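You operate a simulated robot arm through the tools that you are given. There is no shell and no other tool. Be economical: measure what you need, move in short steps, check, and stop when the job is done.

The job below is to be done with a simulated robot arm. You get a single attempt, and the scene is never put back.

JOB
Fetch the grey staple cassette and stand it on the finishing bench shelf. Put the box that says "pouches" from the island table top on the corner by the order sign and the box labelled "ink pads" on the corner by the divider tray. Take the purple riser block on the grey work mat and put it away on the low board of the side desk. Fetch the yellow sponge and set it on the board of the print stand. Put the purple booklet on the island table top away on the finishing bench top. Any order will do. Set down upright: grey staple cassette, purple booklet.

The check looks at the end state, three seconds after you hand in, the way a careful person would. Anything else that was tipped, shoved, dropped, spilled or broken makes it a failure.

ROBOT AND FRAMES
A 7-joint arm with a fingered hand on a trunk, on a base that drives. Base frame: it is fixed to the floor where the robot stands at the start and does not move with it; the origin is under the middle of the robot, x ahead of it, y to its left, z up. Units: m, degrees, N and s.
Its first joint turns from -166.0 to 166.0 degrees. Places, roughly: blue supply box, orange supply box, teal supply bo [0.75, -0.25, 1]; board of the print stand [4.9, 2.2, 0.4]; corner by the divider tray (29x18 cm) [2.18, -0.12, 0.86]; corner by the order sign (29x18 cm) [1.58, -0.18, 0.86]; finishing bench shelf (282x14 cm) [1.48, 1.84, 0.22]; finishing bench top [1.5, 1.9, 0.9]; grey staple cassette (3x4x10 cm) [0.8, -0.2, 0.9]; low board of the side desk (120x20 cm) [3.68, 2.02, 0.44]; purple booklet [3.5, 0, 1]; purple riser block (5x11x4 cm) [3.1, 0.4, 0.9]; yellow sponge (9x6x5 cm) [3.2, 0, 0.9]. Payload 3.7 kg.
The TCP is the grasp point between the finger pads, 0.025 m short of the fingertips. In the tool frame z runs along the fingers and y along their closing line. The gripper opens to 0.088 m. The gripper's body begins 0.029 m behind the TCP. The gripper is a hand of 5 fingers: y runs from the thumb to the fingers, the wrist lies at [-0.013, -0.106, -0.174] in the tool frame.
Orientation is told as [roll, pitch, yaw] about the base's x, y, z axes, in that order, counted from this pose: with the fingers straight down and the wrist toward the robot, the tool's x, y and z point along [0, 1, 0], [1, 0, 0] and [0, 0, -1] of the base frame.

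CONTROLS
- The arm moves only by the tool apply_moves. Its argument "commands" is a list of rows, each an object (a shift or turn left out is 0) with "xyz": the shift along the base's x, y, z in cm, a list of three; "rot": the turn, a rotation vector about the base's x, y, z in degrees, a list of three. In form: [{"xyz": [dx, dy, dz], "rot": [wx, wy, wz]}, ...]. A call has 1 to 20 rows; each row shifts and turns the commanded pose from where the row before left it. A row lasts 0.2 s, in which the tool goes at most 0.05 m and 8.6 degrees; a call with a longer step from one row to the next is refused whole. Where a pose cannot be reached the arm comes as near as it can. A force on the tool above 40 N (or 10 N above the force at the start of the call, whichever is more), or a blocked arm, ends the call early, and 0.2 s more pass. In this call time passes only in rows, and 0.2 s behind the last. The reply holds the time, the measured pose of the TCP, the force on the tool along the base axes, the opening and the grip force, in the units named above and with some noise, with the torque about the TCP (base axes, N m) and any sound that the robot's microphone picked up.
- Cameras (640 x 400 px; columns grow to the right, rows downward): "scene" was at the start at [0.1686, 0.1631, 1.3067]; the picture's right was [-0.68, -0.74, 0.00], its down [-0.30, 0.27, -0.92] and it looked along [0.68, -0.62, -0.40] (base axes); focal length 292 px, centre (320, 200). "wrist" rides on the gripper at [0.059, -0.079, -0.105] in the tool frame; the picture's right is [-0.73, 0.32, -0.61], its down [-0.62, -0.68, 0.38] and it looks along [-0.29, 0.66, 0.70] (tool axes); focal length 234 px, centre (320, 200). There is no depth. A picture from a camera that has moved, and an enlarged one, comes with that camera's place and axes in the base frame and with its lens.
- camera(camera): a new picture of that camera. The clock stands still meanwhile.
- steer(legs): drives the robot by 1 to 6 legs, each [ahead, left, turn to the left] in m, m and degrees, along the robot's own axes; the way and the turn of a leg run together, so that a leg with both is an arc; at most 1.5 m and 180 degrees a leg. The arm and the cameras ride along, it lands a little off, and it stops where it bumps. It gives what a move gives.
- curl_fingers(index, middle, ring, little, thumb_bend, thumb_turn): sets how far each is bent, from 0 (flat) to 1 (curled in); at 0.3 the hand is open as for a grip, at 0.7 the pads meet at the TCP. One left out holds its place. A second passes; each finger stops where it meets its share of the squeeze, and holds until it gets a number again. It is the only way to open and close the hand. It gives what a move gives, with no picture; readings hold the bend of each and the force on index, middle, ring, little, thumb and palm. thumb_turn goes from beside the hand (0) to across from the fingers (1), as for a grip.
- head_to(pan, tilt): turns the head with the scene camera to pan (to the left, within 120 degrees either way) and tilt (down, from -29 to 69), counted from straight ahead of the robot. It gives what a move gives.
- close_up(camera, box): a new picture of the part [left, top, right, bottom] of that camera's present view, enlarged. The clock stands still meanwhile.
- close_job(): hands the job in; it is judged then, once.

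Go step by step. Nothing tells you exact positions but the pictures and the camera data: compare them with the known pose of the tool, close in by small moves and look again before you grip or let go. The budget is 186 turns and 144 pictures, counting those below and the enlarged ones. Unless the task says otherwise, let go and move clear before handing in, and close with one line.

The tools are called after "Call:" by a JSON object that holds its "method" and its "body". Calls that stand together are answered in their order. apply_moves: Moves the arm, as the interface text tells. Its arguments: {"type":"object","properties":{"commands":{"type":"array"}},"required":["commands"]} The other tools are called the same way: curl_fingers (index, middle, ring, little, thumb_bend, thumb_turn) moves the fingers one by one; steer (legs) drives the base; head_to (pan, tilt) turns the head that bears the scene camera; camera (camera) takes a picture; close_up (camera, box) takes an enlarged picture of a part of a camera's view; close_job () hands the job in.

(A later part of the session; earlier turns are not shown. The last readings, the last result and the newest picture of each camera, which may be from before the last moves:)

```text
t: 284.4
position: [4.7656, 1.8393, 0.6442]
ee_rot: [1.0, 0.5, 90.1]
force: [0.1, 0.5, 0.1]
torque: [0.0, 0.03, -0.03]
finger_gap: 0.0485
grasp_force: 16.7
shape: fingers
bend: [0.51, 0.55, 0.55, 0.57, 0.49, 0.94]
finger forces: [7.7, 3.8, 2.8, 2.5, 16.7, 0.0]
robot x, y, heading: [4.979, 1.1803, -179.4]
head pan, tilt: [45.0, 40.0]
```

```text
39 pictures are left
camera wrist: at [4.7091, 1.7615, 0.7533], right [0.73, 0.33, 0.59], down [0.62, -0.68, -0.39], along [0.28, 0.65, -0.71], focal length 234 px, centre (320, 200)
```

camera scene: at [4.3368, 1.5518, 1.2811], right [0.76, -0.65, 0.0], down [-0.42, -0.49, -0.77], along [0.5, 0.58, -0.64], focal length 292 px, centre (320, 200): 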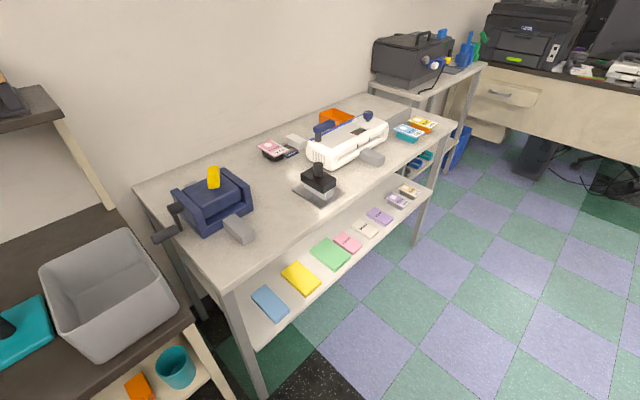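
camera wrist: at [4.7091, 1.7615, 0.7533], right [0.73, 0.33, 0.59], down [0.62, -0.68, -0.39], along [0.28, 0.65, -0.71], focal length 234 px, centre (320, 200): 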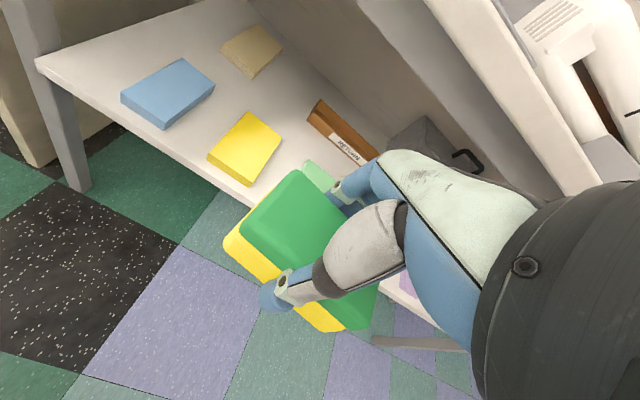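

Behind the yellow card there's a free patch about x 4.62–4.78, y 2.15–2.32. The hand must tilt about 30° forward to fit under the top, so the sponge will settle flat after release. Tilt first, then bring the base nearer.

Call:
{"method": "apply_moves", "body": {"commands": [{"xyz": [-1.5, -1.5, -1.5], "rot": [7.5, 0, 0]}, {"xyz": [-1.5, -1.5, -1.5], "rot": [7.5, 0, 0]}, {"xyz": [-1.5, -1.5, -1.5], "rot": [7.5, 0, 0]}, {"xyz": [-1.5, -1.5, -1.5], "rot": [7.5, 0, 0]}]}}

Call:
{"method": "steer", "body": {"legs": [[0, -0.08, 0]]}}

Call:
{"method": "camera", "body": {"camera": "wrist"}}

```text
t: 285.4
position: [4.7215, 1.7954, 0.6018]
ee_rot: [0.9, -22.0, 90.2]
force: [0.2, 0.4, -0.3]
torque: [-0.02, 0.03, -0.01]
finger_gap: 0.0481
grasp_force: 16.6
shape: fingers
bend: [0.51, 0.55, 0.56, 0.57, 0.49, 0.94]
finger forces: [7.7, 3.5, 2.8, 2.5, 16.6, 0.1]
out of reach, approached as far as the arm can: row 4
robot x, y, heading: [4.9798, 1.1802, -179.3]
head pan, tilt: [45.0, 40.0]
```

```text
t: 286.4
position: [4.7212, 1.879, 0.6011]
ee_rot: [0.9, -21.9, 90.0]
force: [-0.5, -0.2, -0.5]
torque: [-0.02, -0.04, -0.04]
finger_gap: 0.0483
grasp_force: 17.0
shape: fingers
bend: [0.51, 0.55, 0.56, 0.57, 0.49, 0.94]
finger forces: [7.7, 3.6, 2.8, 2.5, 16.6, 0.0]
robot x, y, heading: [4.9799, 1.2656, -179.6]
head pan, tilt: [45.0, 40.0]
```

```text
38 pictures are left
camera wrist: at [4.6645, 1.7663, 0.6713], right [0.73, 0.08, 0.67], down [0.62, -0.49, -0.62], along [0.28, 0.87, -0.4], focal length 234 px, centre (320, 200)
```

wrist: 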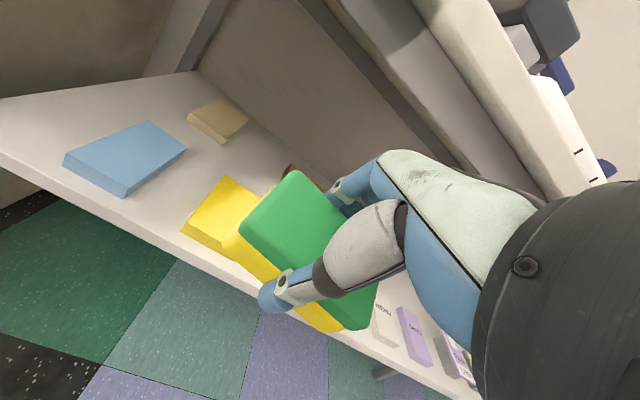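

Call:
{"method": "apply_moves", "body": {"commands": [{"xyz": [-0.7, 0, -3.8]}, {"xyz": [-0.7, 0, -3.8]}, {"xyz": [-0.7, 0, -3.8]}, {"xyz": [0, 2, 0], "rot": [4, 0, 0]}, {"xyz": [0, 3, 0], "rot": [4, 0, 0]}]}}

Call:
{"method": "camera", "body": {"camera": "wrist"}}

```text
t: 287.6
position: [4.7109, 1.8931, 0.5995]
ee_rot: [0.6, -22.9, 88.0]
force: [-0.8, 0.1, -1.3]
torque: [-0.03, -0.02, 0.02]
finger_gap: 0.0483
grasp_force: 16.3
shape: fingers
bend: [0.51, 0.55, 0.56, 0.57, 0.49, 0.94]
finger forces: [7.8, 3.6, 2.8, 2.3, 16.7, 0.0]
out of reach, approached as far as the arm can: row 1, 2, 3, 4, 5
robot x, y, heading: [4.976, 1.2632, -179.4]
head pan, tilt: [45.0, 40.0]
```

```text
37 pictures are left
camera wrist: at [4.6492, 1.7801, 0.6666], right [0.73, 0.04, 0.68], down [0.6, -0.5, -0.62], along [0.31, 0.87, -0.39], focal length 234 px, centre (320, 200)
```

wrist: 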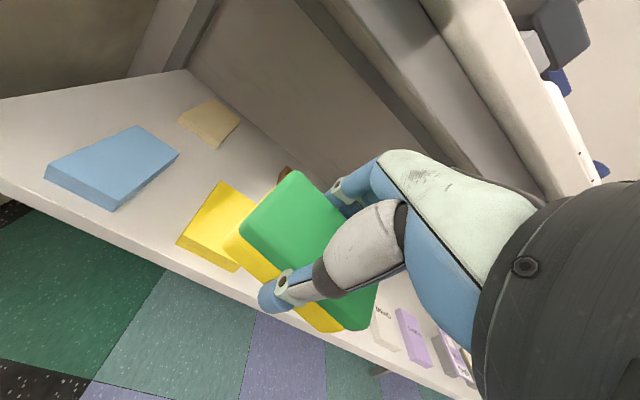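

The folded posture can't tilt lower, so I'll back the base away, set a stretched low posture outside the stand, and then use the base to carry the hand in.

Call:
{"method": "steer", "body": {"legs": [[0, 0.37, 0]]}}

Call:
{"method": "apply_moves", "body": {"commands": [{"xyz": [0, 4.2, 0], "rot": [0, 0, 1]}, {"xyz": [0, 4.2, 0], "rot": [0, 0, 1]}, {"xyz": [0, 4.2, -2]}, {"xyz": [0, 4.2, -2]}, {"xyz": [0, 4.2, -2]}, {"xyz": [0, 4.2, -2]}, {"xyz": [0, 4.2, -2], "rot": [2, 0, 0]}, {"xyz": [0, 3, -2]}]}}

```text
t: 290.0
position: [4.7119, 1.5252, 0.5986]
ee_rot: [0.5, -22.8, 88.2]
force: [0.3, -0.2, -0.5]
torque: [0.0, -0.03, -0.02]
finger_gap: 0.0484
grasp_force: 16.7
shape: fingers
bend: [0.51, 0.55, 0.56, 0.57, 0.49, 0.94]
finger forces: [7.8, 3.7, 2.7, 2.5, 16.6, 0.0]
robot x, y, heading: [4.9855, 0.8948, -179.4]
head pan, tilt: [45.0, 40.0]
```

```text
t: 291.8
position: [4.7102, 1.848, 0.4766]
ee_rot: [0.4, -24.7, 90.2]
force: [-1.2, 0.5, -0.1]
torque: [0.0, 0.02, 0.01]
finger_gap: 0.0484
grasp_force: 15.9
shape: fingers
bend: [0.51, 0.55, 0.56, 0.57, 0.49, 0.94]
finger forces: [7.8, 3.6, 2.6, 2.3, 16.5, 0.1]
robot x, y, heading: [4.9834, 0.8985, -179.3]
head pan, tilt: [45.0, 40.0]
```

The stretched posture works. Check the view before driving in.

Call:
{"method": "camera", "body": {"camera": "wrist"}}

Call:
{"method": "head_to", "body": {"pan": -85, "tilt": 35}}

Call:
{"method": "camera", "body": {"camera": "scene"}}

```text
36 pictures are left
camera wrist: at [4.6528, 1.7321, 0.5403], right [0.73, 0.04, 0.68], down [0.62, -0.45, -0.64], along [0.28, 0.89, -0.36], focal length 234 px, centre (320, 200)
```

wrist: 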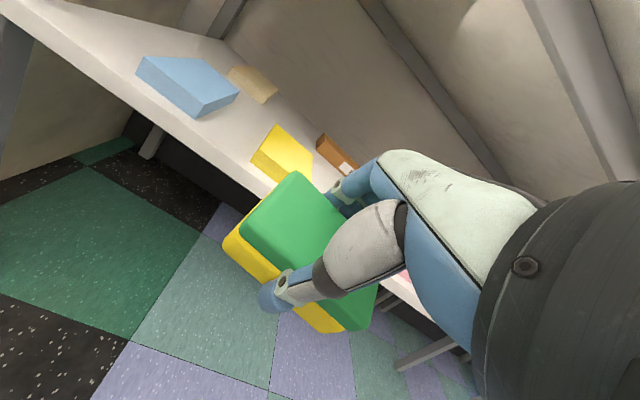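

```text
t: 293.9
position: [4.7112, 1.8473, 0.4768]
ee_rot: [0.5, -24.8, 90.2]
force: [0.7, 1.0, 0.3]
torque: [0.0, 0.03, 0.01]
finger_gap: 0.0482
grasp_force: 16.7
shape: fingers
bend: [0.51, 0.55, 0.56, 0.57, 0.49, 0.94]
finger forces: [7.7, 3.6, 2.7, 2.3, 16.5, 0.1]
robot x, y, heading: [4.983, 0.899, -179.3]
head pan, tilt: [-85.0, 35.0]
```

```text
35 pictures are left
camera scene: at [4.8762, 0.7616, 1.2887], right [1.0, 0.1, 0.0], down [0.06, -0.57, -0.82], along [-0.08, 0.82, -0.57], focal length 292 px, centre (320, 200)
```

scene: 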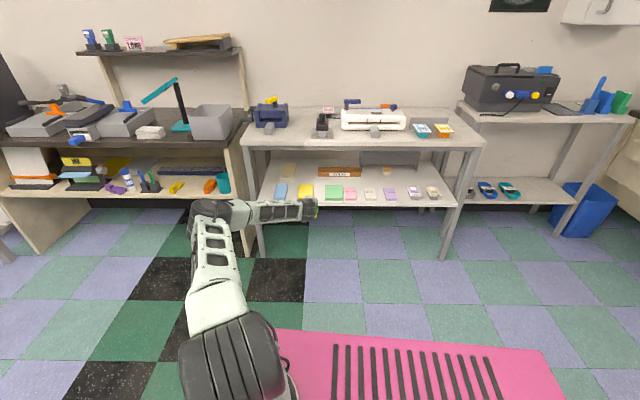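

Very clear view. The elbow lies low to the left and would meet the stand's leg at x≈4.4, so I'll shift 0.27 m right first (target x≈4.98, behind the pink/MENU cards), then drive in.

Call:
{"method": "steer", "body": {"legs": [[-0.27, 0, 0], [0, -0.2, 0]]}}

Call:
{"method": "camera", "body": {"camera": "scene"}}

Call:
{"method": "camera", "body": {"camera": "wrist"}}

```text
t: 297.0
position: [4.9868, 2.0478, 0.4773]
ee_rot: [0.5, -25.0, 90.2]
force: [-0.3, -1.2, 3.7]
torque: [-0.08, 0.04, 0.02]
finger_gap: 0.0483
grasp_force: 17.6
shape: fingers
bend: [0.51, 0.55, 0.56, 0.57, 0.49, 0.94]
finger forces: [8.7, 3.6, 2.6, 2.3, 17.3, 0.0]
robot x, y, heading: [5.2565, 1.0971, -179.6]
head pan, tilt: [-85.0, 35.0]
```

```text
34 pictures are left
camera scene: at [5.1485, 0.9603, 1.2887], right [1.0, 0.09, 0.0], down [0.05, -0.57, -0.82], along [-0.08, 0.82, -0.57], focal length 292 px, centre (320, 200)
```

scene: 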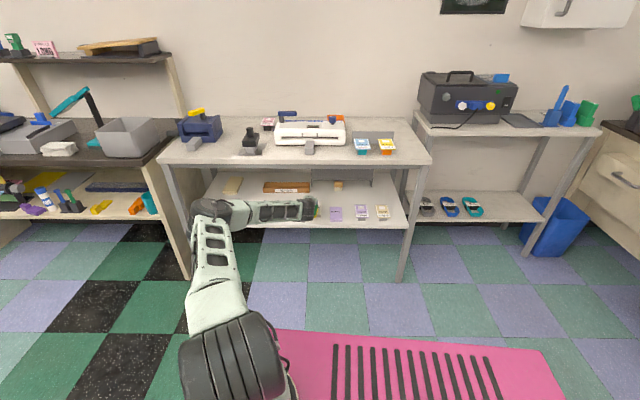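

```text
33 pictures are left
camera wrist: at [4.9285, 1.9314, 0.5409], right [0.73, 0.04, 0.68], down [0.62, -0.45, -0.64], along [0.28, 0.89, -0.36], focal length 234 px, centre (320, 200)
```

wrist: 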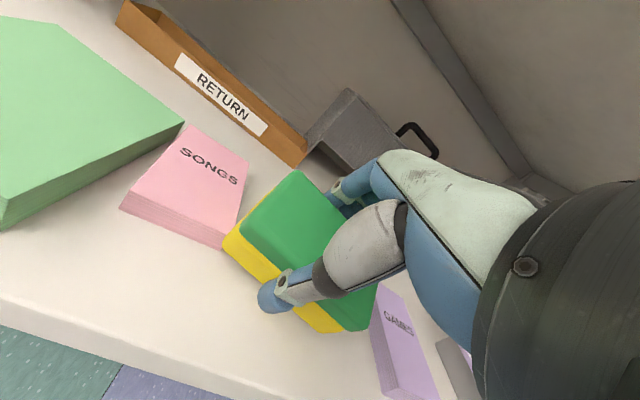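

There's a slight upward contact, probably the MENU card under the sponge. Raise 2 cm and check.

Call:
{"method": "apply_moves", "body": {"commands": [{"xyz": [0, -0.5, 1]}, {"xyz": [0, 0, 1]}]}}

Call:
{"method": "close_up", "body": {"camera": "scene", "box": [190, 150, 430, 290]}}

```text
t: 297.6
position: [4.9875, 2.0427, 0.4966]
ee_rot: [0.5, -24.8, 90.0]
force: [0.1, 0.3, -1.1]
torque: [-0.05, 0.01, 0.0]
finger_gap: 0.0484
grasp_force: 17.3
shape: fingers
bend: [0.51, 0.55, 0.56, 0.57, 0.49, 0.94]
finger forces: [8.3, 3.8, 2.9, 2.6, 17.7, 0.0]
robot x, y, heading: [5.2581, 1.095, -179.5]
head pan, tilt: [-85.0, 35.0]
```

```text
2.67 times, centred on (310, 220) of scene
camera zoom: at [5.1485, 0.9604, 1.2887], right [1.0, 0.09, 0.0], down [0.05, -0.57, -0.82], along [-0.08, 0.82, -0.57], focal length 777 px, centre (347, 147)
```

zoom: 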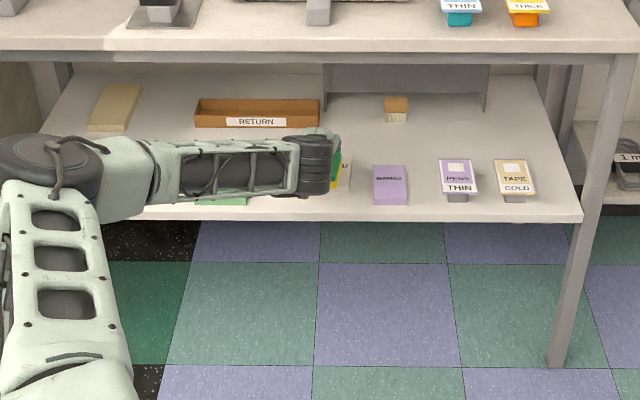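

MENU seems in place. I'll drive in 10 cm more at this height and finish with the arm.

Call:
{"method": "apply_moves", "body": {"commands": [{"xyz": [0, 0, -0.5]}]}}

Call:
{"method": "steer", "body": {"legs": [[0, -0.1, 0]]}}

Call:
{"method": "apply_moves", "body": {"commands": [{"xyz": [0, 1.5, 0]}, {"xyz": [0, 1.5, 0]}, {"xyz": [0, 1.5, 0]}]}}

Call:
{"method": "camera", "body": {"camera": "wrist"}}

```text
t: 298.0
position: [4.9869, 2.0423, 0.4917]
ee_rot: [0.5, -24.9, 89.9]
force: [0.4, -0.2, -0.1]
torque: [-0.01, 0.0, 0.01]
finger_gap: 0.0485
grasp_force: 17.2
shape: fingers
bend: [0.51, 0.55, 0.56, 0.57, 0.49, 0.94]
finger forces: [8.4, 3.8, 2.8, 2.4, 17.7, 0.1]
robot x, y, heading: [5.2542, 1.094, -179.6]
head pan, tilt: [-85.0, 35.0]
```

```text
t: 299.2
position: [4.9859, 2.146, 0.4903]
ee_rot: [0.5, -24.8, 89.9]
force: [0.0, -0.5, -0.8]
torque: [0.0, -0.01, -0.01]
finger_gap: 0.0483
grasp_force: 17.8
shape: fingers
bend: [0.51, 0.55, 0.56, 0.57, 0.49, 0.94]
finger forces: [8.4, 3.7, 2.8, 2.5, 17.7, 0.0]
robot x, y, heading: [5.2538, 1.2003, -179.6]
head pan, tilt: [-85.0, 35.0]
```

```text
t: 300.0
position: [4.9866, 2.1876, 0.4923]
ee_rot: [0.5, -24.8, 90.0]
force: [-0.1, -0.4, -1.2]
torque: [0.07, -0.01, -0.02]
finger_gap: 0.0486
grasp_force: 18.0
shape: fingers
bend: [0.51, 0.55, 0.56, 0.57, 0.49, 0.94]
finger forces: [8.4, 3.8, 2.8, 2.6, 17.5, 0.0]
robot x, y, heading: [5.2522, 1.2024, -179.7]
head pan, tilt: [-85.0, 35.0]
```

```text
31 pictures are left
camera wrist: at [4.9293, 2.0722, 0.5559], right [0.73, 0.04, 0.68], down [0.62, -0.45, -0.64], along [0.28, 0.89, -0.36], focal length 234 px, centre (320, 200)
```

wrist: 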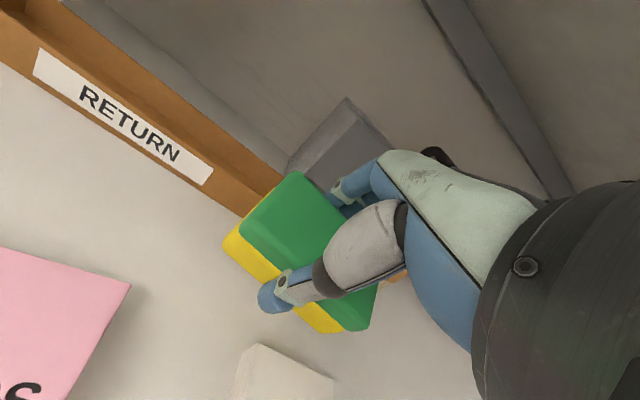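

MENU stays clear behind the sponge. Lower to the board.

Call:
{"method": "apply_moves", "body": {"commands": [{"xyz": [0, 0.3, -1]}, {"xyz": [0, 0.2, -1]}, {"xyz": [0, 0, -1]}, {"xyz": [0, 0, -0.8]}, {"xyz": [0, 0, -0.6]}, {"xyz": [0, 0, -0.4]}]}}

```text
t: 301.0
position: [4.9876, 2.1987, 0.4617]
ee_rot: [0.5, -25.6, 89.9]
force: [0.7, 3.1, 16.0]
torque: [-0.16, -0.11, 0.09]
finger_gap: 0.051
grasp_force: 19.2
shape: fingers
bend: [0.48, 0.55, 0.56, 0.58, 0.47, 0.95]
finger forces: [11.8, 3.6, 2.9, 5.2, 15.0, 0.0]
robot x, y, heading: [5.251, 1.2006, -179.6]
head pan, tilt: [-85.0, 35.0]
stopped in row 5: the force on the tool passed its limit at 46 N (the readings are from after the stop); the commanded pose is now the measured one
```

Contact with the board. Ease up a hair and open gradually.

Call:
{"method": "apply_moves", "body": {"commands": [{"xyz": [0, 0, 0.4]}]}}

Call:
{"method": "curl_fingers", "body": {"index": 0.4, "middle": 0.4, "ring": 0.4, "little": 0.4, "thumb_bend": 0.4}}

Call:
{"method": "curl_fingers", "body": {"index": 0.2, "middle": 0.2, "ring": 0.2, "little": 0.2, "thumb_bend": 0.25}}

Call:
{"method": "camera", "body": {"camera": "wrist"}}

```text
t: 301.4
position: [4.9866, 2.1976, 0.4632]
ee_rot: [0.7, -25.2, 89.9]
force: [0.4, 4.7, 7.2]
torque: [0.05, -0.15, 0.05]
finger_gap: 0.0506
grasp_force: 18.1
shape: fingers
bend: [0.48, 0.55, 0.56, 0.58, 0.47, 0.95]
finger forces: [10.7, 3.6, 2.8, 4.5, 14.5, 0.0]
robot x, y, heading: [5.2545, 1.1974, -179.9]
head pan, tilt: [-85.0, 35.0]
```

```text
t: 302.4
position: [4.9876, 2.1972, 0.4642]
ee_rot: [0.5, -25.3, 89.8]
force: [0.0, -0.6, -0.1]
torque: [0.03, 0.01, -0.01]
finger_gap: 0.0637
grasp_force: 0.5
shape: fingers
bend: [0.4, 0.4, 0.4, 0.4, 0.4, 0.97]
finger forces: [0.1, 0.1, 0.1, 0.1, 0.1, 0.0]
robot x, y, heading: [5.2567, 1.1996, -179.4]
head pan, tilt: [-85.0, 35.0]
```

```text
t: 303.4
position: [4.988, 2.1965, 0.4636]
ee_rot: [0.6, -25.4, 89.9]
force: [-0.1, 0.8, 2.9]
torque: [-0.12, 0.01, -0.05]
finger_gap: 0.099
grasp_force: 1.7
shape: fingers
bend: [0.2, 0.2, 0.2, 0.2, 0.27, 0.97]
finger forces: [0.0, 0.0, 0.0, 0.0, 2.8, 0.0]
robot x, y, heading: [5.2523, 1.201, -179.7]
head pan, tilt: [-85.0, 35.0]
```

```text
30 pictures are left
camera wrist: at [4.9301, 2.0805, 0.5263], right [0.73, 0.03, 0.68], down [0.62, -0.45, -0.64], along [0.28, 0.89, -0.35], focal length 234 px, centre (320, 200)
```

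wrist: 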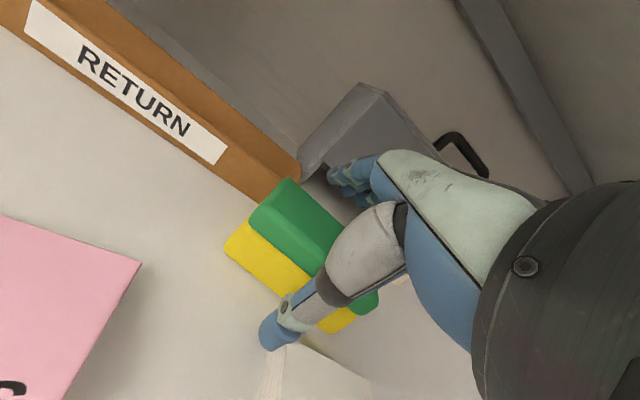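

The sponge has settled flat. Rise 3 cm and withdraw.

Call:
{"method": "apply_moves", "body": {"commands": [{"xyz": [0, 0, 1]}, {"xyz": [0, 0, 1]}, {"xyz": [0, 0, 1]}, {"xyz": [0, -1, 0.4]}, {"xyz": [0, -2, 0]}, {"xyz": [0, -2, 0]}]}}

Call:
{"method": "camera", "body": {"camera": "wrist"}}

```text
t: 304.8
position: [4.9873, 2.1474, 0.4972]
ee_rot: [0.5, -25.4, 89.8]
force: [-0.5, 0.0, -0.3]
torque: [0.0, -0.02, -0.02]
finger_gap: 0.1002
grasp_force: 0.0
shape: fingers
bend: [0.2, 0.2, 0.2, 0.2, 0.25, 0.97]
finger forces: [0.0, 0.1, 0.1, 0.1, 0.0, 0.0]
robot x, y, heading: [5.2521, 1.2016, -179.7]
head pan, tilt: [-85.0, 35.0]
```

```text
29 pictures are left
camera wrist: at [4.9295, 2.03, 0.5604], right [0.73, 0.03, 0.68], down [0.62, -0.45, -0.64], along [0.29, 0.89, -0.35], focal length 234 px, centre (320, 200)
```

wrist: 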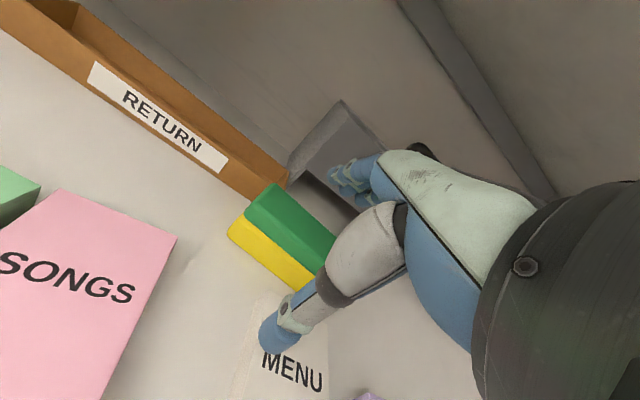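

The sponge lies flat behind MENU; cards undisturbed. Drive the hand out, then raise and swing the arm forward.

Call:
{"method": "steer", "body": {"legs": [[0, 0.3, 0]]}}

Call:
{"method": "apply_moves", "body": {"commands": [{"xyz": [0, -3, 3.8]}, {"xyz": [0, -3, 3.8], "rot": [-5, 0, 0]}, {"xyz": [0, -3, 3.8], "rot": [-5, 0, 0]}, {"xyz": [0, -3, 3.8], "rot": [-5, 0, 0]}, {"xyz": [0, -2.5, 4], "rot": [-5, 0, 0]}, {"xyz": [0, -2.5, 4], "rot": [-5, 0, 0]}, {"xyz": [0, -2.5, 4]}, {"xyz": [0, -2.5, 4]}, {"xyz": [0, -2.5, 4]}, {"xyz": [0, -2.5, 4]}, {"xyz": [0, -2.5, 4]}, {"xyz": [0, -2.5, 4]}, {"xyz": [0, -2.5, 4]}, {"xyz": [0, -2.5, 4]}, {"xyz": [0, -2, 4]}]}}

```text
t: 306.8
position: [4.9879, 1.8641, 0.4979]
ee_rot: [0.5, -25.3, 89.9]
force: [0.1, 0.3, 0.2]
torque: [0.0, -0.01, 0.01]
finger_gap: 0.0997
grasp_force: 0.1
shape: fingers
bend: [0.2, 0.2, 0.2, 0.2, 0.25, 0.97]
finger forces: [0.0, 0.0, 0.0, 0.1, 0.0, 0.1]
robot x, y, heading: [5.255, 0.9178, -179.6]
head pan, tilt: [-85.0, 35.0]
```

```text
t: 310.0
position: [4.9891, 1.4712, 1.0917]
ee_rot: [0.4, -0.3, 89.9]
force: [0.7, -0.2, -0.8]
torque: [-0.01, 0.02, 0.0]
finger_gap: 0.1001
grasp_force: 0.0
shape: fingers
bend: [0.2, 0.2, 0.2, 0.2, 0.25, 0.97]
finger forces: [0.0, 0.0, 0.0, 0.1, 0.1, 0.0]
robot x, y, heading: [5.2573, 0.9195, -179.8]
head pan, tilt: [-85.0, 35.0]
```

Call:
{"method": "apply_moves", "body": {"commands": [{"xyz": [-3.6, -2.2, 0], "rot": [0, 0, 6]}, {"xyz": [-3.6, -2.2, 0], "rot": [0, 0, 6]}, {"xyz": [-3.6, -2.2, 0], "rot": [0, 0, 6]}, {"xyz": [-3.6, -2.2, 0], "rot": [0, 0, 6]}, {"xyz": [-3.6, -2.2, 0], "rot": [0, 0, 6]}, {"xyz": [-1.9, -3.2, 1], "rot": [0, 0, 6]}, {"xyz": [-1.9, -3.2, 1], "rot": [0, 0, 6]}, {"xyz": [-1.9, -3.2, 1], "rot": [0, 0, 6]}, {"xyz": [-1.9, -3.2, 1], "rot": [0, 0, 6]}, {"xyz": [-1.9, -3.2, 1], "rot": [0, 0, 6]}, {"xyz": [0.2, -3.1, 2], "rot": [0, 0, 6]}, {"xyz": [0.2, -3.1, 2], "rot": [0, 0, 6]}, {"xyz": [0.2, -3.1, 2], "rot": [0, 0, 6]}, {"xyz": [0.2, -3.1, 2], "rot": [0, 0, 6]}, {"xyz": [0.2, -3.1, 2], "rot": [0, 0, 6]}]}}

Call:
{"method": "steer", "body": {"legs": [[0, -0.25, 0], [0, 0, 179.8], [-1.1, 0, 0], [-1.07, 0, 0]]}}

```text
t: 313.2
position: [4.668, 1.0888, 1.2034]
ee_rot: [0.6, -0.4, -179.9]
force: [-0.7, -0.3, -0.2]
torque: [0.03, 0.0, 0.0]
finger_gap: 0.1001
grasp_force: 0.1
shape: fingers
bend: [0.2, 0.2, 0.2, 0.2, 0.25, 0.98]
finger forces: [0.0, 0.0, 0.0, 0.0, 0.0, 0.0]
out of reach, approached as far as the arm can: row 11, 12, 13, 14
robot x, y, heading: [5.2527, 0.9202, -179.8]
head pan, tilt: [-85.0, 35.0]
```

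```text
t: 332.6
position: [3.6763, 1.0119, 1.203]
ee_rot: [0.5, -0.2, -1.1]
force: [0.1, -0.3, 0.4]
torque: [0.0, 0.02, 0.03]
finger_gap: 0.1
grasp_force: 0.1
shape: fingers
bend: [0.2, 0.2, 0.2, 0.2, 0.25, 0.98]
finger forces: [0.0, 0.0, 0.0, 0.0, 0.2, 0.0]
robot x, y, heading: [3.0925, 1.1938, -0.8]
head pan, tilt: [-85.0, 35.0]
```

Call:
{"method": "steer", "body": {"legs": [[-0.03, -0.365, 0.8]]}}

Call:
{"method": "apply_moves", "body": {"commands": [{"xyz": [-1.3, -3, 1.2], "rot": [0, 0, -5.54]}, {"xyz": [-1.3, -3, 1.2], "rot": [0, 0, -5.54]}, {"xyz": [-1.3, -3, 1.2], "rot": [0, 0, -5.54]}, {"xyz": [-1.3, -3, 1.2], "rot": [0, 0, -5.54]}, {"xyz": [-2.5, -2.6, 0], "rot": [0, 0, -5.54]}, {"xyz": [-2.5, -2.6, 0], "rot": [0, 0, -5.54]}, {"xyz": [-2.5, -2.6, 0], "rot": [0, 0, -5.54]}, {"xyz": [-2.5, -2.6, 0], "rot": [0, 0, -5.54]}, {"xyz": [-3, -1.3, 0], "rot": [0, 0, -5.54]}, {"xyz": [-3, -1.3, 0], "rot": [0, 0, -5.54]}, {"xyz": [-3, -1.3, 0], "rot": [0, 0, -5.54]}, {"xyz": [-3, -1.3, 0], "rot": [0, 0, -5.54]}, {"xyz": [-3, -1.3, 0], "rot": [0, 0, -5.54]}]}}

```text
t: 334.9
position: [3.6484, 0.6593, 1.203]
ee_rot: [0.4, -0.2, -0.3]
force: [-0.6, 0.1, 0.3]
torque: [-0.02, 0.03, 0.01]
finger_gap: 0.1002
grasp_force: 0.1
shape: fingers
bend: [0.2, 0.2, 0.2, 0.2, 0.25, 0.98]
finger forces: [0.0, 0.0, 0.0, 0.1, 0.0, 0.1]
robot x, y, heading: [3.061, 0.8309, -0.2]
head pan, tilt: [-85.0, 35.0]
```

```text
t: 337.8
position: [3.3502, 0.3679, 1.2466]
ee_rot: [0.5, -0.3, -72.4]
force: [-0.2, 0.3, -0.9]
torque: [-0.01, 0.04, -0.01]
finger_gap: 0.1002
grasp_force: 0.0
shape: fingers
bend: [0.2, 0.2, 0.2, 0.2, 0.25, 0.98]
finger forces: [0.0, 0.0, 0.1, 0.1, 0.1, 0.0]
out of reach, approached as far as the arm can: row 1
robot x, y, heading: [3.0594, 0.8374, 0.4]
head pan, tilt: [-85.0, 35.0]
```

Call:
{"method": "apply_moves", "body": {"commands": [{"xyz": [1.8, -4.2, -1.4]}, {"xyz": [1.8, -4.2, -1.4]}, {"xyz": [1.8, -4.2, -1.4]}, {"xyz": [1.8, -4.2, -1.4]}, {"xyz": [1.8, -4.2, -1.4]}]}}

Call:
{"method": "camera", "body": {"camera": "wrist"}}

```text
t: 338.9
position: [3.4398, 0.1606, 1.1801]
ee_rot: [0.5, -0.6, -72.3]
force: [0.0, 1.3, 0.8]
torque: [-0.02, 0.0, 0.03]
finger_gap: 0.1
grasp_force: 0.1
shape: fingers
bend: [0.2, 0.2, 0.2, 0.2, 0.25, 0.98]
finger forces: [0.1, 0.1, 0.0, 0.0, 0.0, 0.0]
robot x, y, heading: [3.0593, 0.8307, 0.2]
head pan, tilt: [-85.0, 35.0]
```

```text
28 pictures are left
camera wrist: at [3.4707, 0.2546, 1.2869], right [-0.6, -0.52, 0.6], down [-0.8, 0.46, -0.4], along [-0.07, -0.72, -0.69], focal length 234 px, centre (320, 200)
```

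wrist: 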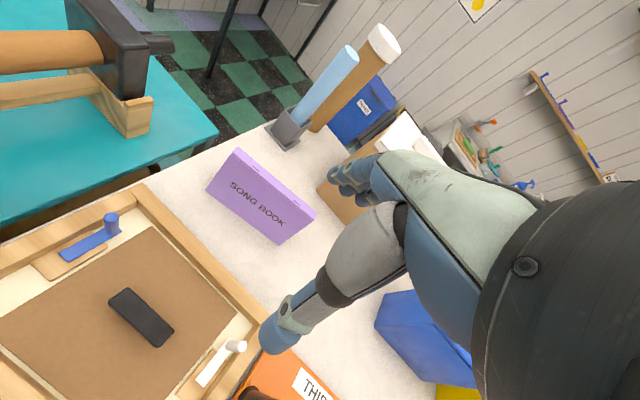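

Call:
{"method": "close_up", "body": {"camera": "wrist", "box": [180, 130, 340, 260]}}

```text
3.08 times, centred on (260, 195) of wrist
camera zoom: at [3.4707, 0.2546, 1.2869], right [-0.6, -0.52, 0.6], down [-0.8, 0.46, -0.4], along [-0.07, -0.72, -0.69], focal length 720 px, centre (505, 215)
```

zoom: 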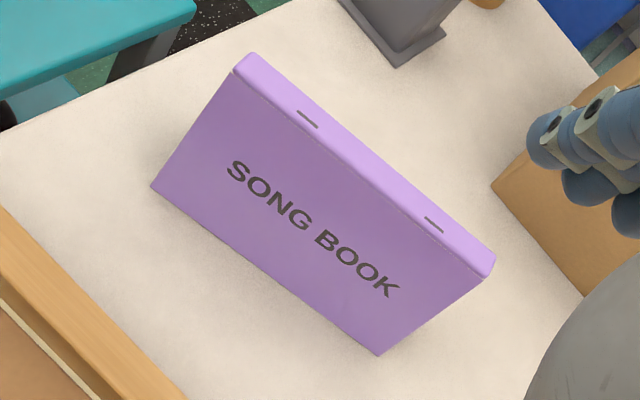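

The booklet stands as a tent: spine centre about (3.505,-0.008), top z≈0.975, spine along 16°. I'll move over it and check.

Call:
{"method": "apply_moves", "body": {"commands": [{"xyz": [1.3, -3.4, -3], "rot": [0, 0, -1.5]}, {"xyz": [1.3, -3.4, -3]}, {"xyz": [1.3, -3.4, -3]}, {"xyz": [1.3, -3.3, -3]}, {"xyz": [1.3, -3.3, -3]}]}}

Call:
{"method": "curl_fingers", "body": {"index": 0.35, "middle": 0.35, "ring": 0.35, "little": 0.35, "thumb_bend": 0.35}}

Call:
{"method": "camera", "body": {"camera": "wrist"}}

```text
t: 340.1
position: [3.5074, -0.0082, 1.0326]
ee_rot: [0.5, -0.4, -73.8]
force: [0.6, 0.5, 0.0]
torque: [-0.03, 0.0, -0.01]
finger_gap: 0.1001
grasp_force: 0.0
shape: fingers
bend: [0.2, 0.2, 0.2, 0.2, 0.25, 0.98]
finger forces: [0.1, 0.1, 0.0, 0.0, 0.0, 0.0]
robot x, y, heading: [3.0597, 0.8309, 0.3]
head pan, tilt: [-85.0, 35.0]
```

```text
t: 341.1
position: [3.5061, -0.0074, 1.031]
ee_rot: [0.5, -0.3, -73.7]
force: [-0.4, 0.4, -0.7]
torque: [0.02, 0.04, 0.0]
finger_gap: 0.0752
grasp_force: 0.0
shape: fingers
bend: [0.35, 0.35, 0.35, 0.35, 0.35, 0.98]
finger forces: [0.0, 0.0, 0.1, 0.1, 0.0, 0.0]
robot x, y, heading: [3.0623, 0.8298, 0.2]
head pan, tilt: [-85.0, 35.0]
```

```text
26 pictures are left
camera wrist: at [3.5404, 0.0847, 1.1374], right [-0.61, -0.51, 0.6], down [-0.79, 0.48, -0.39], along [-0.09, -0.71, -0.69], focal length 234 px, centre (320, 200)
```

wrist: 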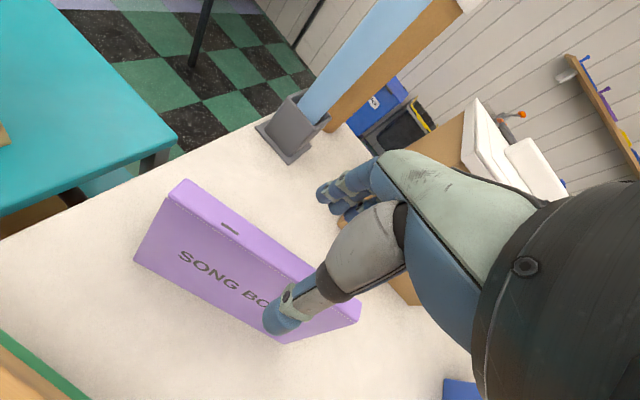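

On the spine line; shift about 1 cm along it and descend.

Call:
{"method": "apply_moves", "body": {"commands": [{"xyz": [1, 0.3, -3]}, {"xyz": [0, 0, -3]}, {"xyz": [0, 0, -1.9]}]}}

Call:
{"method": "curl_fingers", "body": {"index": 0.7, "middle": 0.7, "ring": 0.7, "little": 0.7, "thumb_bend": 0.7}}

Call:
{"method": "camera", "body": {"camera": "wrist"}}

```text
t: 341.9
position: [3.5124, -0.0053, 0.9494]
ee_rot: [0.5, -0.3, -73.9]
force: [-0.9, 0.4, 0.1]
torque: [0.01, -0.01, 0.0]
finger_gap: 0.0746
grasp_force: 0.0
shape: fingers
bend: [0.35, 0.35, 0.35, 0.35, 0.35, 0.98]
finger forces: [0.1, 0.0, 0.0, 0.0, 0.1, 0.0]
robot x, y, heading: [3.0606, 0.8347, 0.0]
head pan, tilt: [-85.0, 35.0]
```

```text
t: 342.9
position: [3.5132, -0.0052, 0.9508]
ee_rot: [0.5, -0.3, -73.8]
force: [-0.4, 0.8, 0.5]
torque: [0.05, 0.02, 0.01]
finger_gap: 0.0285
grasp_force: 11.6
shape: fingers
bend: [0.61, 0.64, 0.66, 0.7, 0.55, 0.95]
finger forces: [4.7, 4.1, 2.0, 0.0, 11.8, 0.0]
robot x, y, heading: [3.0628, 0.8353, -0.1]
head pan, tilt: [-85.0, 35.0]
```

```text
25 pictures are left
camera wrist: at [3.5469, 0.0872, 1.0555], right [-0.61, -0.51, 0.6], down [-0.79, 0.48, -0.39], along [-0.09, -0.71, -0.69], focal length 234 px, centre (320, 200)
```

wrist: 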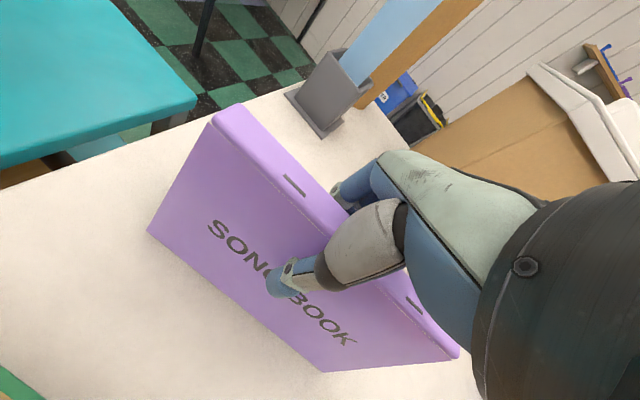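

Gripped centrally. Squeeze a bit more and lift, then retract and swing forward.

Call:
{"method": "curl_fingers", "body": {"index": 0.8, "middle": 0.8, "ring": 0.8, "little": 0.75, "thumb_bend": 0.8}}

Call:
{"method": "apply_moves", "body": {"commands": [{"xyz": [0, 0, 2]}, {"xyz": [0, 0, 4]}, {"xyz": [0, 0, 4]}, {"xyz": [-1, 3, 3.5]}, {"xyz": [-1, 3, 3.5]}, {"xyz": [-1.5, 3.5, 3]}, {"xyz": [-1.5, 3.5, 3]}, {"xyz": [-2, 4, 2]}, {"xyz": [-2, 4, 2]}, {"xyz": [-2, 4, 2]}, {"xyz": [-2, 4, 1]}, {"xyz": [-1.5, 4, 0]}]}}

Call:
{"method": "camera", "body": {"camera": "wrist"}}

```text
t: 343.9
position: [3.5127, -0.0059, 0.9498]
ee_rot: [0.5, -0.4, -73.8]
force: [0.0, -0.1, -0.9]
torque: [-0.03, 0.03, 0.02]
finger_gap: 0.0276
grasp_force: 20.4
shape: fingers
bend: [0.73, 0.76, 0.79, 0.75, 0.51, 0.91]
finger forces: [6.6, 8.1, 5.6, 0.1, 21.4, 0.1]
robot x, y, heading: [3.058, 0.8312, -0.0]
head pan, tilt: [-85.0, 35.0]
```

```text
t: 346.6
position: [3.3692, 0.3242, 1.252]
ee_rot: [0.5, -0.1, -73.7]
force: [0.5, -0.1, -2.1]
torque: [0.01, 0.07, 0.0]
finger_gap: 0.0276
grasp_force: 20.6
shape: fingers
bend: [0.73, 0.76, 0.79, 0.75, 0.51, 0.91]
finger forces: [6.7, 7.9, 5.1, 0.1, 20.9, 0.1]
robot x, y, heading: [3.0622, 0.8336, 0.4]
head pan, tilt: [-85.0, 35.0]
```

```text
24 pictures are left
camera wrist: at [3.4033, 0.4166, 1.3582], right [-0.61, -0.51, 0.6], down [-0.79, 0.48, -0.39], along [-0.09, -0.71, -0.7], focal length 234 px, centre (320, 200)
```

wrist: 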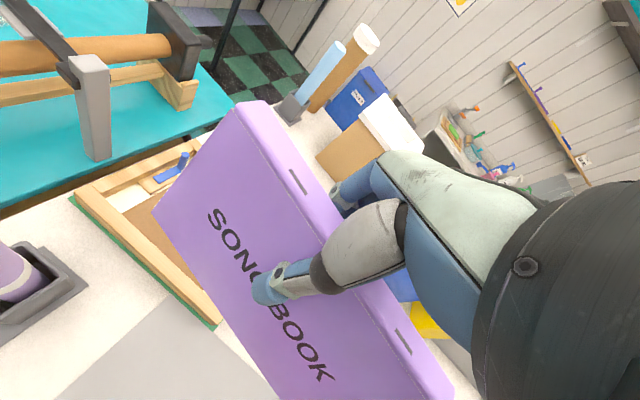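

Booklet held well. Swing to the front and pull in, then take it to the wide area, turn around and drive down the aisle with the finishing bench on the robot's right.

Call:
{"method": "apply_moves", "body": {"commands": [{"xyz": [3, 1.3, 0], "rot": [0, 0, 5.54]}, {"xyz": [3, 1.3, 0], "rot": [0, 0, 5.54]}, {"xyz": [3, 1.3, 0], "rot": [0, 0, 5.54]}, {"xyz": [3, 1.3, 0], "rot": [0, 0, 5.54]}, {"xyz": [2, 2.4, 0], "rot": [0, 0, 5.54]}, {"xyz": [2, 2.6, 0], "rot": [0, 0, 5.54]}, {"xyz": [2, 2.6, 0], "rot": [0, 0, 5.54]}, {"xyz": [1.5, 3.2, 0], "rot": [0, 0, 5.54]}, {"xyz": [0.5, 3.6, 0], "rot": [0, 0, 5.54]}, {"xyz": [0, 3.6, 0], "rot": [0, 0, 5.54]}, {"xyz": [-0.5, 3.6, 0], "rot": [0, 0, 5.54]}, {"xyz": [-0.8, 3.6, 0], "rot": [0, 0, 5.54]}, {"xyz": [-1, 3.6, 0], "rot": [0, 0, 5.54]}]}}

Call:
{"method": "steer", "body": {"legs": [[0, 0.37, 0], [0.42, 0, 0], [0, 0, 180], [0.6, 0, 0], [1.0, 0, 0]]}}

Call:
{"method": "head_to", "body": {"pan": -60, "tilt": 25}}

Call:
{"method": "camera", "body": {"camera": "scene"}}

```text
t: 349.4
position: [3.5468, 0.6628, 1.2539]
ee_rot: [0.6, -0.3, -1.7]
force: [0.2, 1.1, -1.2]
torque: [0.01, 0.0, 0.02]
finger_gap: 0.0275
grasp_force: 20.0
shape: fingers
bend: [0.73, 0.76, 0.79, 0.75, 0.51, 0.91]
finger forces: [6.8, 7.8, 5.1, 0.1, 20.4, 0.0]
robot x, y, heading: [3.0581, 0.8327, -0.0]
head pan, tilt: [-85.0, 35.0]
```

```text
t: 369.0
position: [1.3892, 1.2814, 1.253]
ee_rot: [0.6, -0.3, -179.9]
force: [0.0, 0.0, -0.8]
torque: [-0.01, 0.03, -0.03]
finger_gap: 0.027
grasp_force: 19.0
shape: fingers
bend: [0.73, 0.77, 0.79, 0.75, 0.51, 0.91]
finger forces: [6.0, 8.0, 4.4, 0.0, 19.2, 0.1]
robot x, y, heading: [1.883, 1.1235, -178.0]
head pan, tilt: [-85.0, 35.0]
```

```text
t: 369.9
position: [1.39, 1.2817, 1.2528]
ee_rot: [0.5, -0.3, -180.0]
force: [-0.4, 0.3, -1.3]
torque: [-0.02, 0.05, 0.0]
finger_gap: 0.027
grasp_force: 19.0
shape: fingers
bend: [0.73, 0.77, 0.79, 0.75, 0.51, 0.91]
finger forces: [6.1, 8.1, 4.5, 0.1, 19.3, 0.1]
robot x, y, heading: [1.8806, 1.1268, -178.3]
head pan, tilt: [-60.0, 25.0]
```

```text
23 pictures are left
camera scene: at [1.7412, 0.978, 1.3044], right [0.85, 0.53, 0.0], down [0.22, -0.36, -0.91], along [-0.48, 0.77, -0.42], focal length 292 px, centre (320, 200)
```

scene: 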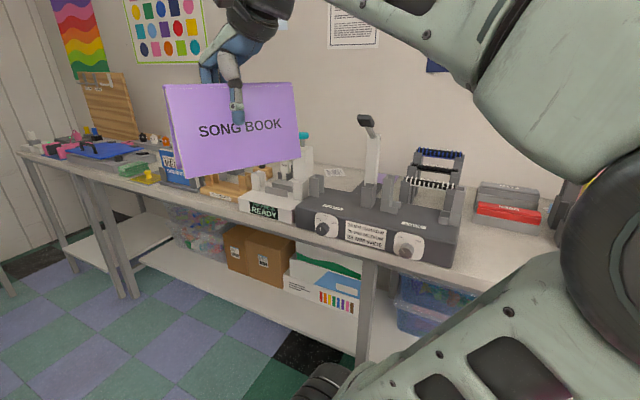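

The free stretch of bench is right of the dark machine, about x 1.75–2.0. I'll swing the arm toward the bench and view it with the wrist camera.

Call:
{"method": "apply_moves", "body": {"commands": [{"xyz": [0.86, 2.4, 0], "rot": [0, 0, -6]}, {"xyz": [0.86, 2.4, 0], "rot": [0, 0, -6]}, {"xyz": [0.86, 2.4, 0], "rot": [0, 0, -6]}, {"xyz": [0.86, 2.4, 0], "rot": [0, 0, -6]}, {"xyz": [0.86, 2.4, 0], "rot": [0, 0, -6]}, {"xyz": [2, 2.06, 0], "rot": [0, 0, -6]}, {"xyz": [2, 2.06, 0], "rot": [0, 0, -6]}, {"xyz": [2, 2.06, 0], "rot": [0, 0, -6]}, {"xyz": [2, 2.06, 0], "rot": [0, 0, -6]}, {"xyz": [2, 2.06, 0], "rot": [0, 0, -6]}, {"xyz": [3.56, 1.2, 0], "rot": [0, 0, -6]}, {"xyz": [3.56, 1.2, 0], "rot": [0, 0, -6]}, {"xyz": [3.56, 1.2, 0], "rot": [0, 0, -6]}, {"xyz": [3.56, 1.2, 0], "rot": [0, 0, -6]}, {"xyz": [3.56, 1.2, 0], "rot": [0, 0, -6]}]}}

Call:
{"method": "camera", "body": {"camera": "wrist"}}

Call:
{"method": "head_to", "body": {"pan": -105, "tilt": 30}}

Call:
{"method": "camera", "body": {"camera": "scene"}}

```text
t: 373.1
position: [1.7104, 1.5644, 1.2512]
ee_rot: [0.4, -0.4, 90.0]
force: [-0.6, 0.0, -2.1]
torque: [-0.01, -0.01, 0.0]
finger_gap: 0.0267
grasp_force: 18.0
shape: fingers
bend: [0.73, 0.78, 0.79, 0.75, 0.51, 0.91]
finger forces: [6.2, 7.8, 4.1, 0.0, 18.6, 0.0]
robot x, y, heading: [1.8802, 1.1292, -177.8]
head pan, tilt: [-60.0, 25.0]
```

```text
22 pictures are left
camera wrist: at [1.6523, 1.4846, 1.3574], right [0.73, 0.32, 0.6], down [0.62, -0.68, -0.39], along [0.28, 0.66, -0.69], focal length 234 px, centre (320, 200)
```

wrist: 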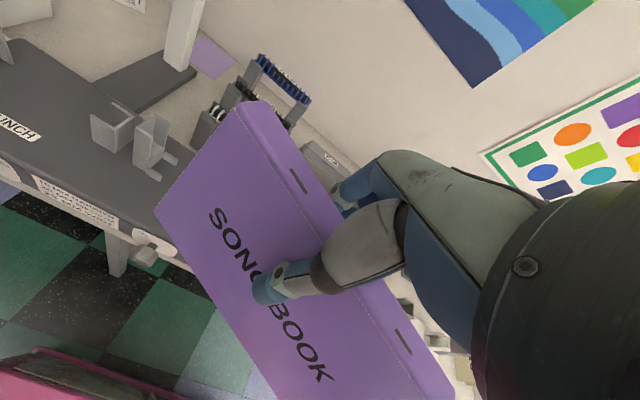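

```text
t: 374.2
position: [1.7088, 1.5641, 1.2517]
ee_rot: [0.6, -0.4, 90.1]
force: [-0.6, 0.3, -0.4]
torque: [0.02, -0.01, 0.02]
finger_gap: 0.027
grasp_force: 18.3
shape: fingers
bend: [0.73, 0.78, 0.79, 0.75, 0.51, 0.91]
finger forces: [6.2, 7.8, 4.1, 0.0, 18.6, 0.0]
robot x, y, heading: [1.8817, 1.1244, -177.9]
head pan, tilt: [-105.0, 30.0]
```

```text
21 pictures are left
camera scene: at [1.8102, 0.9879, 1.2965], right [0.97, -0.22, 0.0], down [-0.11, -0.49, -0.87], along [0.19, 0.84, -0.5], focal length 292 px, centre (320, 200)
```

scene: 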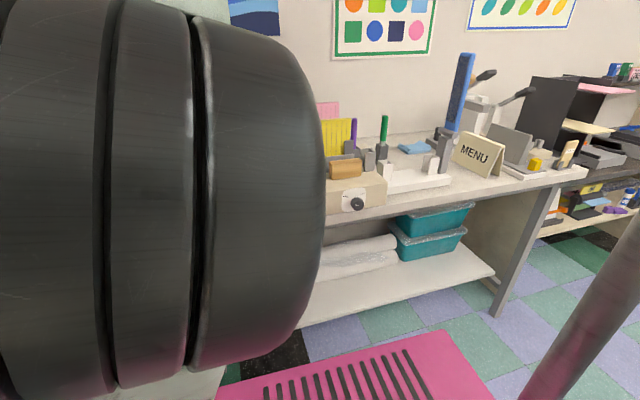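

Call:
{"method": "steer", "body": {"legs": [[-0.27, 0, 0]]}}

Call:
{"method": "camera", "body": {"camera": "wrist"}}

```text
t: 376.1
position: [1.9731, 1.573, 1.2511]
ee_rot: [0.5, -0.3, 90.3]
force: [-0.7, 0.2, -1.2]
torque: [0.0, -0.01, 0.02]
finger_gap: 0.0267
grasp_force: 18.8
shape: fingers
bend: [0.73, 0.78, 0.79, 0.75, 0.51, 0.91]
finger forces: [6.1, 7.9, 4.3, 0.0, 18.6, 0.0]
robot x, y, heading: [2.148, 1.1373, -177.7]
head pan, tilt: [-105.0, 30.0]
```

```text
20 pictures are left
camera wrist: at [1.9159, 1.4932, 1.3573], right [0.73, 0.32, 0.6], down [0.62, -0.68, -0.39], along [0.28, 0.66, -0.69], focal length 234 px, centre (320, 200)
```

wrist: 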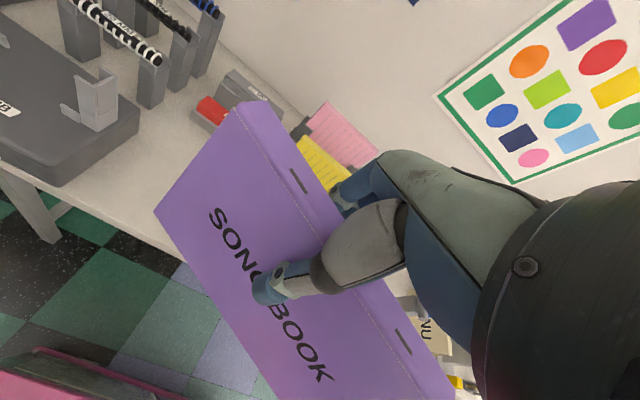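

The patch x 1.72–1.95, y 1.62–1.88 is free. Move the booklet over (1.835,1.76) and lower.

Call:
{"method": "apply_moves", "body": {"commands": [{"xyz": [-2.8, 3.7, 0]}, {"xyz": [-2.8, 3.7, 0]}, {"xyz": [-2.8, 3.7, 0]}, {"xyz": [-2.8, 3.8, 0]}, {"xyz": [-2.6, 3.8, 0]}, {"xyz": [0, 0, -4]}, {"xyz": [0, 0, -4]}, {"xyz": [0, 0, -4]}, {"xyz": [0, 0, -4]}, {"xyz": [0, 0, -4]}]}}

Call:
{"method": "camera", "body": {"camera": "wrist"}}

Call:
{"method": "camera", "body": {"camera": "scene"}}

```text
t: 378.3
position: [1.8386, 1.7621, 1.0498]
ee_rot: [0.4, -0.4, 90.3]
force: [0.4, -0.9, -1.7]
torque: [0.03, 0.01, -0.03]
finger_gap: 0.0264
grasp_force: 17.8
shape: fingers
bend: [0.73, 0.78, 0.79, 0.75, 0.51, 0.91]
finger forces: [6.2, 7.4, 4.1, 0.0, 17.9, 0.1]
robot x, y, heading: [2.1489, 1.1324, -177.8]
head pan, tilt: [-105.0, 30.0]
```

```text
19 pictures are left
camera wrist: at [1.7805, 1.6815, 1.1564], right [0.73, 0.32, 0.6], down [0.62, -0.68, -0.39], along [0.28, 0.66, -0.69], focal length 234 px, centre (320, 200)
```

wrist: 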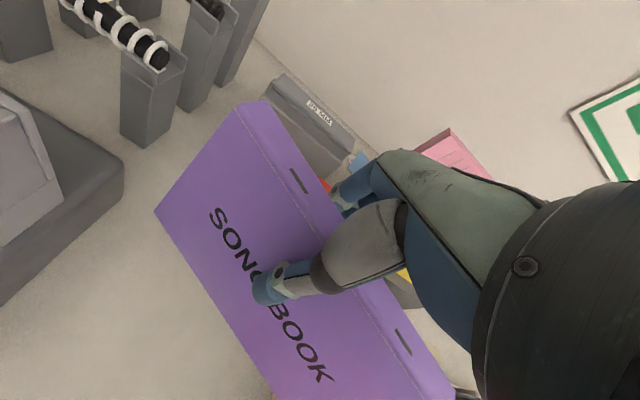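

```text
18 pictures are left
camera scene: at [2.0765, 0.9974, 1.2965], right [0.98, -0.22, 0.0], down [-0.11, -0.49, -0.87], along [0.19, 0.84, -0.5], focal length 292 px, centre (320, 200)
```

scene: 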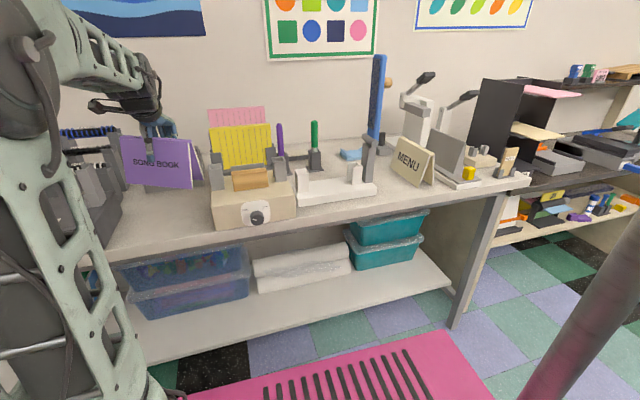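

Shift 2 cm left to centre between the machines, then lower to contact.

Call:
{"method": "apply_moves", "body": {"commands": [{"xyz": [-2, -0.5, 0]}, {"xyz": [0, 0, -3]}, {"xyz": [0, 0, -2.5]}, {"xyz": [0, 0, -1.5]}, {"xyz": [0, 0, -0.8]}, {"xyz": [0, 0, -0.5]}, {"xyz": [0, 0, -0.5]}, {"xyz": [0, 0, -0.5]}]}}

```text
t: 380.1
position: [1.8159, 1.7562, 0.9577]
ee_rot: [0.5, -0.3, 90.3]
force: [0.4, -0.4, -0.3]
torque: [0.05, 0.04, -0.01]
finger_gap: 0.0266
grasp_force: 17.1
shape: fingers
bend: [0.73, 0.78, 0.79, 0.75, 0.51, 0.91]
finger forces: [6.2, 7.3, 4.0, 0.1, 17.7, 0.1]
robot x, y, heading: [2.146, 1.1384, -177.9]
head pan, tilt: [-105.0, 30.0]
```

Call:
{"method": "apply_moves", "body": {"commands": [{"xyz": [0, 0, -0.5]}, {"xyz": [0, 0, -0.5]}, {"xyz": [0, 0, -0.5]}, {"xyz": [0, 0, -0.5]}, {"xyz": [0, 0, -0.5]}]}}

Call:
{"method": "close_up", "body": {"camera": "scene", "box": [80, 100, 260, 260]}}

```text
t: 381.0
position: [1.8139, 1.7579, 0.948]
ee_rot: [0.8, -1.2, 90.4]
force: [0.8, -3.2, 19.3]
torque: [-0.22, -0.07, -0.04]
finger_gap: 0.0279
grasp_force: 23.1
shape: fingers
bend: [0.74, 0.79, 0.8, 0.75, 0.52, 0.91]
finger forces: [7.4, 9.0, 4.2, 0.0, 25.8, 0.0]
robot x, y, heading: [2.1501, 1.1364, -177.8]
head pan, tilt: [-105.0, 30.0]
stopped in row 4: the force on the tool passed its limit at 44 N (the readings are from after the stop); the commanded pose is now the measured one
```

```text
2.50 times, centred on (170, 180) of scene
camera zoom: at [2.0768, 0.9966, 1.2964], right [0.98, -0.22, 0.0], down [-0.11, -0.49, -0.87], along [0.19, 0.84, -0.5], focal length 729 px, centre (695, 250)
```

zoom: 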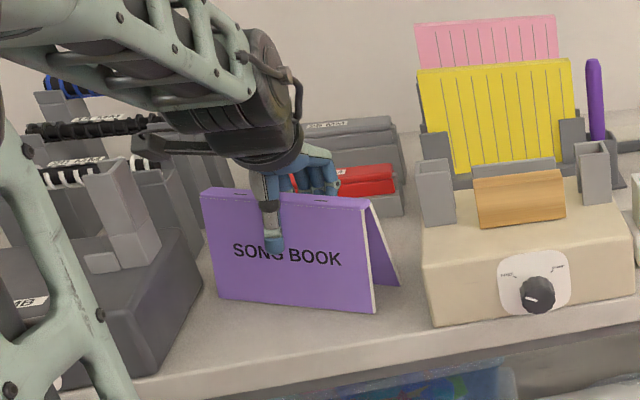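

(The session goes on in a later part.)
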